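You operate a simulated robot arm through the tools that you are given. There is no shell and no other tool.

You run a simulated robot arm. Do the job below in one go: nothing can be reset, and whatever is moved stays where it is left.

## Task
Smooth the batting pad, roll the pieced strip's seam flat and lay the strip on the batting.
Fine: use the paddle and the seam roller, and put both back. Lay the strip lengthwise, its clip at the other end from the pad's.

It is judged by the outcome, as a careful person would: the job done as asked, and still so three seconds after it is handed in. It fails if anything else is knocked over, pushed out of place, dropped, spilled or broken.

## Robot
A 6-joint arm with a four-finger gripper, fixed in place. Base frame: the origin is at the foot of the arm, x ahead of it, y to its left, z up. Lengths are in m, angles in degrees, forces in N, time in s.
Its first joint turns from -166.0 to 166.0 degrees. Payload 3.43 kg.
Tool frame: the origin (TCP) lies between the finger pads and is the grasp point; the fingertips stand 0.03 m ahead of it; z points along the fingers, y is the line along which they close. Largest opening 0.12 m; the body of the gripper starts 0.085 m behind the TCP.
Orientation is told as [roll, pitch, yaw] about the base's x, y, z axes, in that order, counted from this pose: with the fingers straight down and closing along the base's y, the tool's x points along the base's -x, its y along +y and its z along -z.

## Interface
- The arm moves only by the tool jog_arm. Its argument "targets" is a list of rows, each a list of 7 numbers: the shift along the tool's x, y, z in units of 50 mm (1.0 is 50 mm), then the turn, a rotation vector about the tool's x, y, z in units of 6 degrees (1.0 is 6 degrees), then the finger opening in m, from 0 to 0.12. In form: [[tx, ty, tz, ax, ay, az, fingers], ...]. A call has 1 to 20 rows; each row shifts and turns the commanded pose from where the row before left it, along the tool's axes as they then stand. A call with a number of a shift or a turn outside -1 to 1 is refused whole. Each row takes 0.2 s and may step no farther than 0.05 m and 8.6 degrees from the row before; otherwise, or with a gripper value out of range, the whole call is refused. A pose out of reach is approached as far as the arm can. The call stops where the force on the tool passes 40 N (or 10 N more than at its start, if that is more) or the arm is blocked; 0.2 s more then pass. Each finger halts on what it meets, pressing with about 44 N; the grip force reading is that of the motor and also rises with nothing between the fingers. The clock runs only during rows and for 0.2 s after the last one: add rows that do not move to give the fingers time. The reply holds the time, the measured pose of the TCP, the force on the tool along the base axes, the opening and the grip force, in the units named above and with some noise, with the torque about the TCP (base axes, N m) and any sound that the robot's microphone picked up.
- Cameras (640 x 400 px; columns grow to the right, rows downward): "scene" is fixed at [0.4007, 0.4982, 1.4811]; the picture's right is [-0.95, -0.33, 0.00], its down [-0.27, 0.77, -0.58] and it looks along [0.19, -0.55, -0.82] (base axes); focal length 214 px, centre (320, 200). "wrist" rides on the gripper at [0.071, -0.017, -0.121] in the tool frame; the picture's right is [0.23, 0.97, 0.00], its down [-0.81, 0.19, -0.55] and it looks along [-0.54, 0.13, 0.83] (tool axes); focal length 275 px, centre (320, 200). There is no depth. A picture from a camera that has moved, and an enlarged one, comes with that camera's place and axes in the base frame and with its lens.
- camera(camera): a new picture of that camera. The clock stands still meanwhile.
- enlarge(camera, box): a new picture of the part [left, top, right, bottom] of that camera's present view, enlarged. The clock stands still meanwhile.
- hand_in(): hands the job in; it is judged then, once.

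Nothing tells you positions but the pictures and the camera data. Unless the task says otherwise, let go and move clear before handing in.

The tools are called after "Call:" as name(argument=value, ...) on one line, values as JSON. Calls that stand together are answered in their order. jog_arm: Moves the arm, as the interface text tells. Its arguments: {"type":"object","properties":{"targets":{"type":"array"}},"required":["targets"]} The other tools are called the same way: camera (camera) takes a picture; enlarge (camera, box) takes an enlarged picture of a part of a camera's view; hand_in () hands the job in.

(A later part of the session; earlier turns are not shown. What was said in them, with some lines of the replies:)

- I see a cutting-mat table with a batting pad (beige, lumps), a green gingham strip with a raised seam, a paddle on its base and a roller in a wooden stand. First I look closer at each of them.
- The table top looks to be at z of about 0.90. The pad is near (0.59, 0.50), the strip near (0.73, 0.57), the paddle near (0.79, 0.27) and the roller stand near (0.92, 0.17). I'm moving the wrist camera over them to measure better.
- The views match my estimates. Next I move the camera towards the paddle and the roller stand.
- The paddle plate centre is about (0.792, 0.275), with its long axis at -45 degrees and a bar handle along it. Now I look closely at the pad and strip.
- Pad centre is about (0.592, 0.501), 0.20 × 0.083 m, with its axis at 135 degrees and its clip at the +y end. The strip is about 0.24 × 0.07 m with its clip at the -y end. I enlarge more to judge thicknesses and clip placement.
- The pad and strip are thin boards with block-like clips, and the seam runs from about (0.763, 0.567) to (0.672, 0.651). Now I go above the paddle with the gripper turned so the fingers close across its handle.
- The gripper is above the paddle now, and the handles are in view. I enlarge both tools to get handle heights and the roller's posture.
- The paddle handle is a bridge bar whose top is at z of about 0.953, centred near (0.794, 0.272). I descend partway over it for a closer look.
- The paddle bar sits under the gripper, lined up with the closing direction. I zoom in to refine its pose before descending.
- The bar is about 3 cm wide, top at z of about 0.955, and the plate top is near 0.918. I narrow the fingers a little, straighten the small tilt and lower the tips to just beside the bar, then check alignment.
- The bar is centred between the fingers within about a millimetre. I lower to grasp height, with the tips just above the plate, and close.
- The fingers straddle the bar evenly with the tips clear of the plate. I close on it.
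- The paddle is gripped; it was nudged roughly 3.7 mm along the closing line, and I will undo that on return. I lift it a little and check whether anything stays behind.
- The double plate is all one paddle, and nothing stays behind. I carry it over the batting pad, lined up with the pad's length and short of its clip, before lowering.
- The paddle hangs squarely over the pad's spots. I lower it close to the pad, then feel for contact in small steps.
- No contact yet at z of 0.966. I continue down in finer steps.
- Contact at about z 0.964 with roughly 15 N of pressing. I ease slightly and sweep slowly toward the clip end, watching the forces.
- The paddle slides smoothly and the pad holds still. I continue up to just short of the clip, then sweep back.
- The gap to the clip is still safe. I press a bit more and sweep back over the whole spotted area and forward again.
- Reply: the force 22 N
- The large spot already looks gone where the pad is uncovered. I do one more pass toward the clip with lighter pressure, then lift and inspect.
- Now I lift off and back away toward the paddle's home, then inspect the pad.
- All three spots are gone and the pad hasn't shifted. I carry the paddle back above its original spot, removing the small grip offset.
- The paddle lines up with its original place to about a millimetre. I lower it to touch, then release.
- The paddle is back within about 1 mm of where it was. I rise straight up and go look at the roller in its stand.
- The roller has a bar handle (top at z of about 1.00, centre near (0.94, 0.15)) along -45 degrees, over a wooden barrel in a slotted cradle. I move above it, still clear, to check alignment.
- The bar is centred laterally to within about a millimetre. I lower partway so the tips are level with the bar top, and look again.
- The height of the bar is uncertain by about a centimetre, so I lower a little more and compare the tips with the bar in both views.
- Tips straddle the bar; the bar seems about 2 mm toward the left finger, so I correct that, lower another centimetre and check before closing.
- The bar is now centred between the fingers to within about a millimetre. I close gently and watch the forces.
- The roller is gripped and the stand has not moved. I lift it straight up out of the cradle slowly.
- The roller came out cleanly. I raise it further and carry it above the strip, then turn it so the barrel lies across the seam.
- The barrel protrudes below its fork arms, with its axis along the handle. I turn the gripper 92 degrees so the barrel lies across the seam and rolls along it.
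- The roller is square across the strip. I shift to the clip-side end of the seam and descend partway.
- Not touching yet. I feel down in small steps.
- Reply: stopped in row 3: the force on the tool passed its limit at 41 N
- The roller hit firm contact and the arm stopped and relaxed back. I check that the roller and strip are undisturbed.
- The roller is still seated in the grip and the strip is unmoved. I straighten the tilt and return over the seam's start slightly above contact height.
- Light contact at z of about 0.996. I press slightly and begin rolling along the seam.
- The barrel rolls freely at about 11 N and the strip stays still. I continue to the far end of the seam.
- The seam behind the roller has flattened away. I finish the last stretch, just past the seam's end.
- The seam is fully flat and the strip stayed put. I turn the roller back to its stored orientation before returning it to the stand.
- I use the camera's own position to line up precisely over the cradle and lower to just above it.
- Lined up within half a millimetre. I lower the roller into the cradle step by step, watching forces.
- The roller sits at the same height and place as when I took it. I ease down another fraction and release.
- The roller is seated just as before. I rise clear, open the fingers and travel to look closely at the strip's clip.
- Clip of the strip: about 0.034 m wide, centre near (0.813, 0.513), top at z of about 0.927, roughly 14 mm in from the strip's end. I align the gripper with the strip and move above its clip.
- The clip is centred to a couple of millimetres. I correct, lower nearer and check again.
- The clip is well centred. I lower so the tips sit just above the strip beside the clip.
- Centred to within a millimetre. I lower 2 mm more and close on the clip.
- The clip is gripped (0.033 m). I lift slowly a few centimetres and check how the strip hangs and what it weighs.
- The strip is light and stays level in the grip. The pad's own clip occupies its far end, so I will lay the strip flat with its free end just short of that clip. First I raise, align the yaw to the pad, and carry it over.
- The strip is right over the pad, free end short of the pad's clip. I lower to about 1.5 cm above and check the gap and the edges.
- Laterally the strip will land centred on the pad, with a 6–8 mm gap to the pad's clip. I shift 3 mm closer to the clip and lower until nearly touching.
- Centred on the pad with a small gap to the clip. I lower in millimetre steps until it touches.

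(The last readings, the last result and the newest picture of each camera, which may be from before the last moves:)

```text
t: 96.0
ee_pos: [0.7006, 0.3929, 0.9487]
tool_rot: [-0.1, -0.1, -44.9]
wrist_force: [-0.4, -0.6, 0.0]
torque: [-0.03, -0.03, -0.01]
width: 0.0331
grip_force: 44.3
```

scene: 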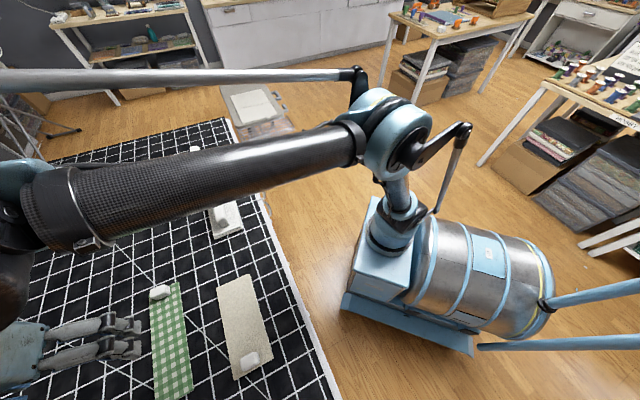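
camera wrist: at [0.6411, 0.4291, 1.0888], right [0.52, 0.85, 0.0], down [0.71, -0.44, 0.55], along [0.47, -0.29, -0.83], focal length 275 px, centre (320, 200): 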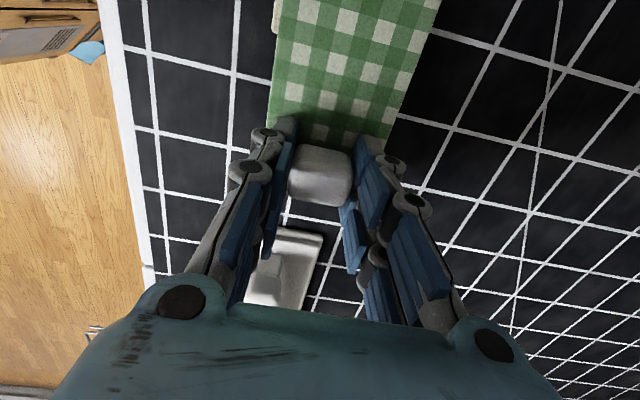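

Call:
jog_arm(targets=[[0, 0, 0.012, 0, 0, 0, 0.0], [0, 0, 0, 0, 0, 0, 0.0]])

Call:
enlarge(camera="scene", box=[180, 230, 290, 390])

Call:
enlarge(camera="scene", box=[215, 320, 285, 390])

Call:
camera(camera="wrist")

```text
t: 96.6
ee_pos: [0.6991, 0.3922, 0.9489]
tool_rot: [0.0, 0.0, -44.9]
wrist_force: [-1.1, -0.6, -0.2]
torque: [0.09, 0.09, 0.02]
width: 0.0331
grip_force: 43.8
```

```text
2.50 times, centred on (235, 310) of scene
camera zoom: at [0.4007, 0.4982, 1.4811], right [-0.95, -0.33, 0.0], down [-0.27, 0.77, -0.58], along [0.19, -0.55, -0.82], focal length 536 px, centre (532, -75)
```

zoom: 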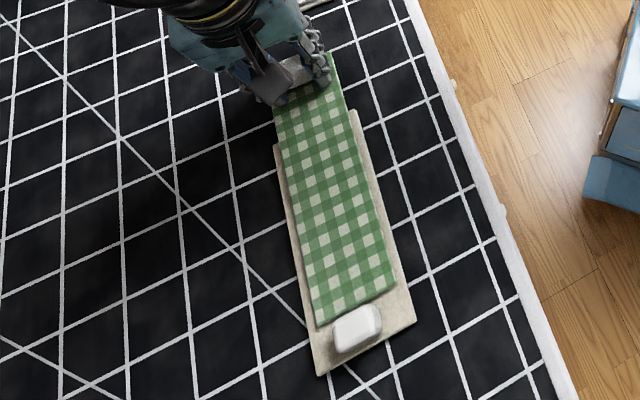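

```text
5.71 times, centred on (250, 355) of scene
camera zoom: at [0.4007, 0.4982, 1.4811], right [-0.95, -0.33, 0.0], down [-0.27, 0.77, -0.58], along [0.19, -0.55, -0.82], focal length 1226 px, centre (720, -686)
```

zoom: 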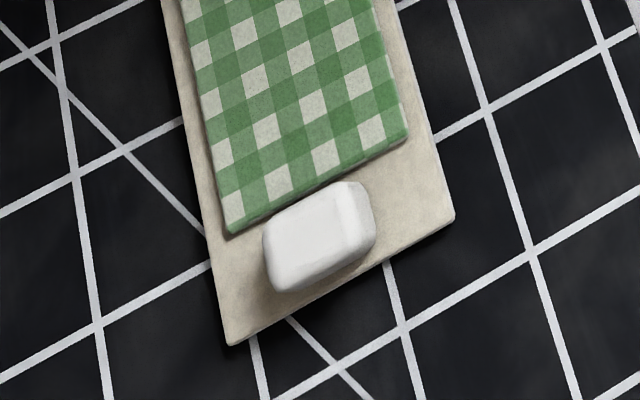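

```text
taken
camera wrist: at [0.6392, 0.4309, 1.0698], right [0.52, 0.85, 0.0], down [0.71, -0.44, 0.55], along [0.47, -0.29, -0.83], focal length 275 px, centre (320, 200)
```

wrist: 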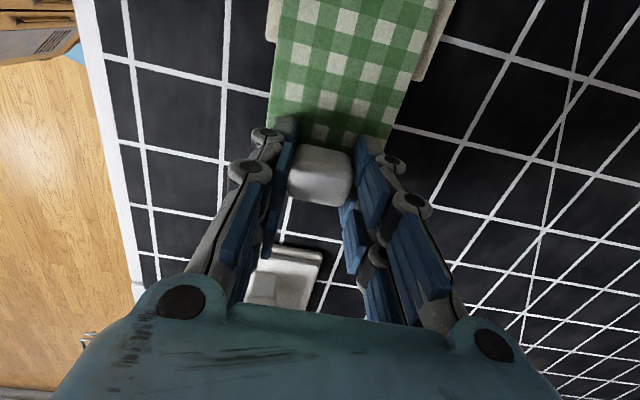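

Torque shows it is resting on the pad now. I check the edges near the clip end before releasing.

Call:
enlarge(camera="wrist", box=[240, 0, 460, 140])

Call:
enlarge(camera="scene", box=[200, 245, 270, 315])

```text
2.86 times, centred on (350, 70) of wrist
camera zoom: at [0.6392, 0.4309, 1.0698], right [0.52, 0.85, 0.0], down [0.71, -0.44, 0.55], along [0.47, -0.29, -0.83], focal length 786 px, centre (234, 571)
```

zoom: 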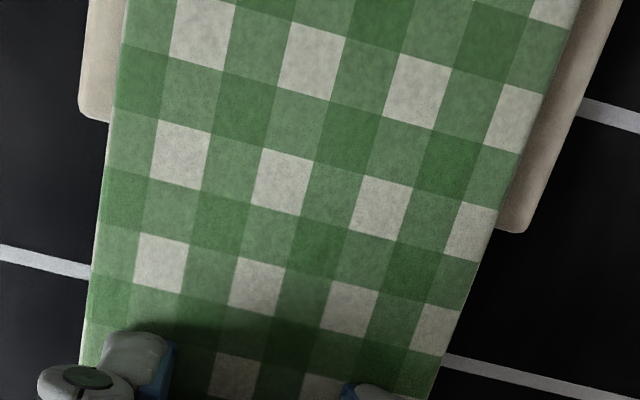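

```text
5.71 times, centred on (235, 280) of scene
camera zoom: at [0.4007, 0.4982, 1.4811], right [-0.95, -0.33, 0.0], down [-0.27, 0.77, -0.58], along [0.19, -0.55, -0.82], focal length 1226 px, centre (806, -257)
```

zoom: 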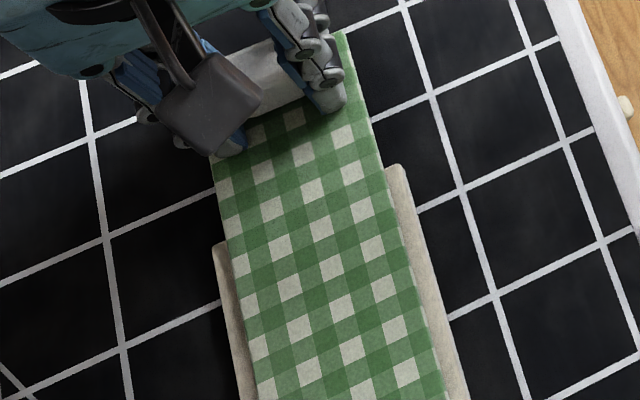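

Both side margins are equal and the strip lies square on the pad. I open the fingers gently.

Call:
jog_arm(targets=[[0, 0, 0, 0, 0, 0, 0.036], [0, 0, 0, 0, 0, 0, 0.045], [0, 0, 0, 0, 0, 0, 0.06], [0, 0, 0, 0, 0, 0, 0.06]])

Call:
enlarge(camera="scene", box=[180, 230, 290, 390])

Call:
enlarge(camera="scene", box=[215, 320, 285, 390])

Call:
camera(camera="wrist")

```text
t: 97.6
ee_pos: [0.6999, 0.3927, 0.9505]
tool_rot: [-0.2, 0.0, -44.9]
wrist_force: [0.6, 0.3, 0.3]
torque: [0.02, 0.02, -0.05]
width: 0.0602
grip_force: 0.0
```

```text
2.50 times, centred on (235, 310) of scene
camera zoom: at [0.4007, 0.4982, 1.4811], right [-0.95, -0.33, 0.0], down [-0.27, 0.77, -0.58], along [0.19, -0.55, -0.82], focal length 536 px, centre (532, -75)
```

zoom: 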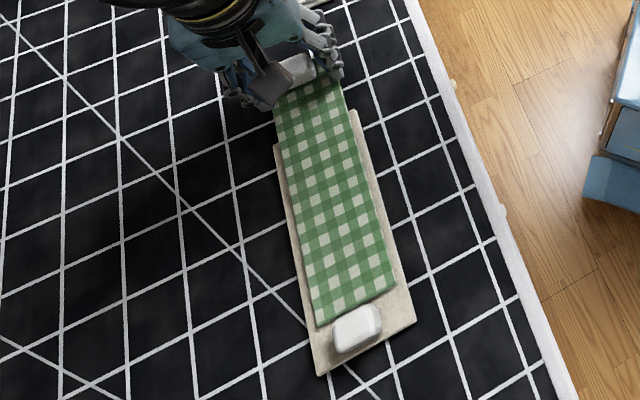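

```text
5.71 times, centred on (250, 355) of scene
camera zoom: at [0.4007, 0.4982, 1.4811], right [-0.95, -0.33, 0.0], down [-0.27, 0.77, -0.58], along [0.19, -0.55, -0.82], focal length 1226 px, centre (720, -686)
```

zoom: 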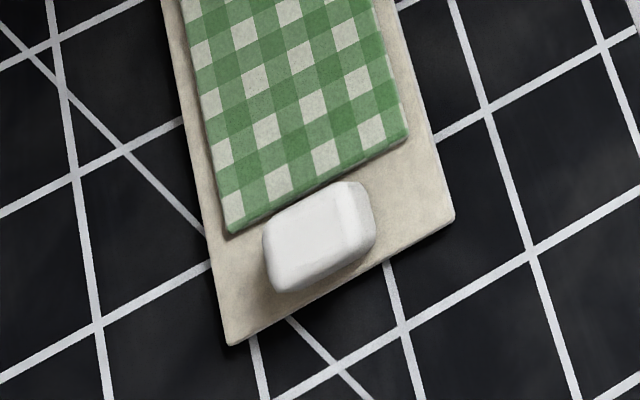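

```text
taken
camera wrist: at [0.6392, 0.4309, 1.0698], right [0.52, 0.85, 0.0], down [0.71, -0.44, 0.55], along [0.47, -0.29, -0.83], focal length 275 px, centre (320, 200)
```

wrist: 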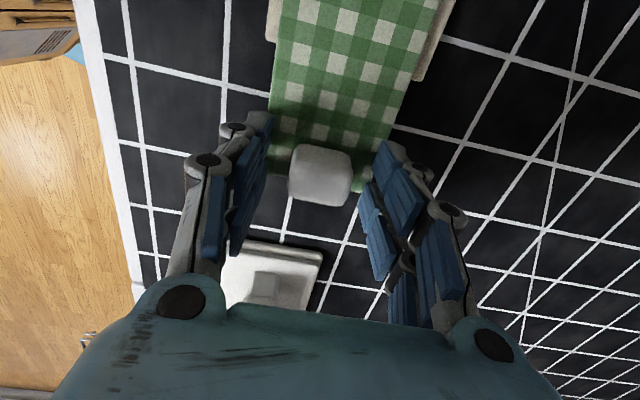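

The strip stayed flat after release. I rise straight up, move clear and check the whole scene.

Call:
jog_arm(targets=[[0, 0, -0.2, 0, 0, 0, 0.06], [0, 0, -0.5, 0, 0, 0, 0.06], [0, 0, -0.8, 0, 0, 0, 0.07], [0, 0, -1.0, 0, 0, 0, 0.08], [0, 0, -1.0, 0, 0, 0, 0.1], [0.4, -0.6, -0.5, 0, 0, 0, 0.1], [0.4, -0.8, 0, 0, 0, 0, 0.1], [0.4, -0.8, 0, 0, 0, 0, 0.1], [0.4, -0.8, 0, 0, 0, 0, 0.1], [0, 0, 0, 0, 0, 0, 0.1], [0, 0, 0, 0, 0, 0, 0.1]])

Call:
camera(camera="scene")

Call:
camera(camera="wrist")

Call:
enlarge(camera="scene", box=[180, 130, 290, 390])

```text
t: 100.0
ee_pos: [0.5372, 0.3427, 1.1502]
tool_rot: [-0.1, 0.0, -44.8]
wrist_force: [0.4, 0.1, 0.7]
torque: [0.02, 0.0, 0.01]
width: 0.0999
grip_force: 0.1
```

```text
taken
```

scene: 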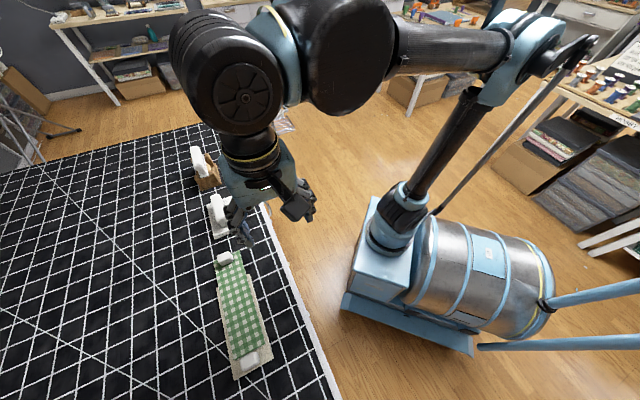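

```text
taken
camera wrist: at [0.4767, 0.3813, 1.2706], right [0.52, 0.85, 0.0], down [0.71, -0.44, 0.55], along [0.47, -0.29, -0.83], focal length 275 px, centre (320, 200)
```

wrist: 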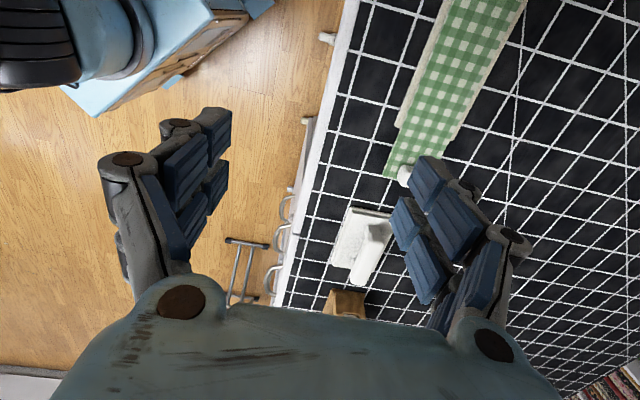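

```text
1.54 times, centred on (235, 260) of scene
camera zoom: at [0.4007, 0.4982, 1.4811], right [-0.95, -0.33, 0.0], down [-0.27, 0.77, -0.58], along [0.19, -0.55, -0.82], focal length 330 px, centre (451, 108)
```

zoom: 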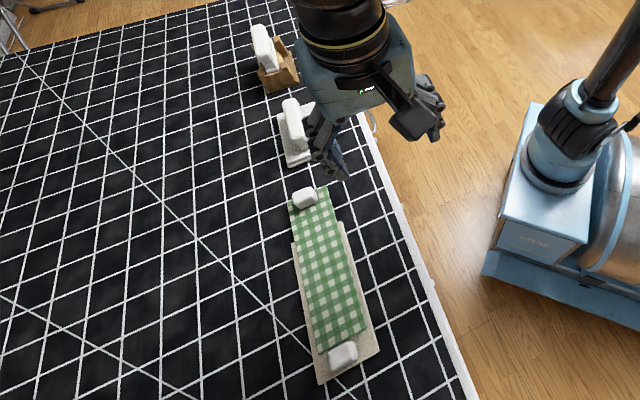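

Call:
jog_arm(targets=[[0.4, -0.6, -0.3, 0, 0, 0, 0.1], [0.4, -0.8, -0.3, 0, 0, 0, 0.1], [0.4, -0.8, -0.3, 0, 0, 0, 0.1], [0.3, -0.5, 0, 0, 0, 0, 0.1], [0, 0, 0, 0, 0, 0, 0.1], [0, 0, 0, 0, 0, 0, 0.1]])

Call:
enlarge(camera="scene", box=[190, 230, 290, 390])

Call:
enlarge(camera="scene", box=[175, 130, 265, 245])

Call:
enlarge(camera="scene", box=[200, 235, 260, 295])

```text
t: 101.4
ee_pos: [0.3893, 0.2998, 1.195]
tool_rot: [0.1, 0.0, -44.9]
wrist_force: [-0.9, 0.1, 0.3]
torque: [-0.01, -0.01, -0.02]
width: 0.1001
grip_force: 0.0
```

```text
2.50 times, centred on (240, 310) of scene
camera zoom: at [0.4007, 0.4982, 1.4811], right [-0.95, -0.33, 0.0], down [-0.27, 0.77, -0.58], along [0.19, -0.55, -0.82], focal length 536 px, centre (520, -75)
```

zoom: 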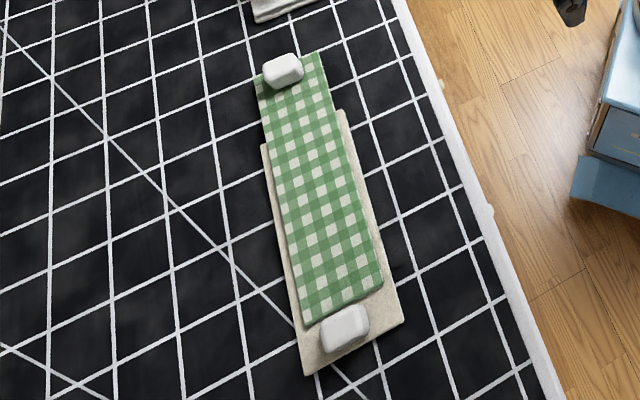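

```text
3.48 times, centred on (220, 188) of scene
camera zoom: at [0.4007, 0.4982, 1.4811], right [-0.95, -0.33, 0.0], down [-0.27, 0.77, -0.58], along [0.19, -0.55, -0.82], focal length 746 px, centre (668, 244)
```

zoom: 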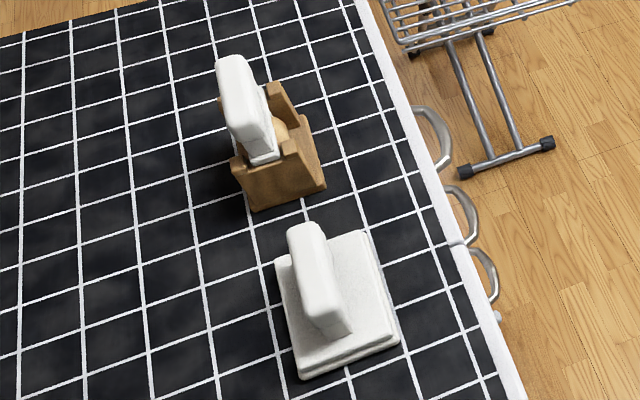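

```text
6.67 times, centred on (230, 265) of scene
camera zoom: at [0.4007, 0.4982, 1.4811], right [-0.95, -0.33, 0.0], down [-0.27, 0.77, -0.58], along [0.19, -0.55, -0.82], focal length 1430 px, centre (920, -233)
```

zoom: 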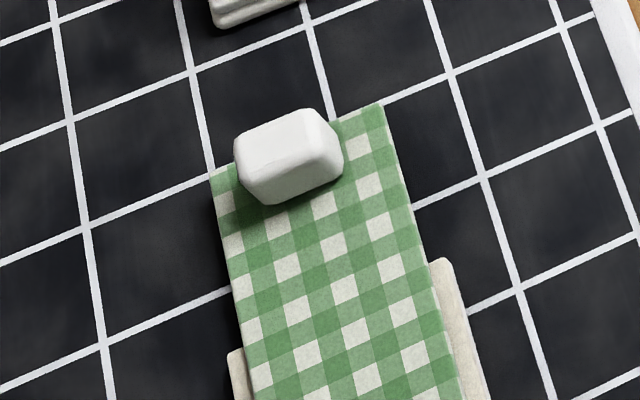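

Everything checks out from the pictures:
- The pad is smooth and the seam is flat.
- The paddle is back on its spot and the roller is in its cradle.
- The strip lies flat and lengthwise on the batting. Its clip is at the end opposite the pad's clip.
- The gripper is open and well clear.

I hand in now.

Call:
hand_in()

```text
The job is handed in.
```

The job is done and handed in. In the last pictures the pad's three spots and the seam's dark line are gone, and the strip is lying flat on the batting. I haven't been told how it was judged.

- **Batting pad:** I smoothed it with the paddle in three passes. The pad did not shift.
- **Seam:** I rolled its full length once. Just before that, lowering the roller pressed the strip hard enough (about 41 N) to stop the arm. The pictures showed no shift of the strip or roller, so I went on.
- **Tools:** The paddle is back within about 1 mm of where it stood. The roller is back in its cradle, which did not move.
- **Strip:** It lies lengthwise, centred across the pad, with its clip at the opposite end from the pad's.

**Overhang:** The strip is about 24 cm long and the pad 20 cm, and the pad's own clip takes up one end. To keep the strip flat, I stopped its free end a few millimetres short of that clip. About 7 cm of strip, including its clip, therefore overhangs the other end of the pad. It did not tip after I let go.
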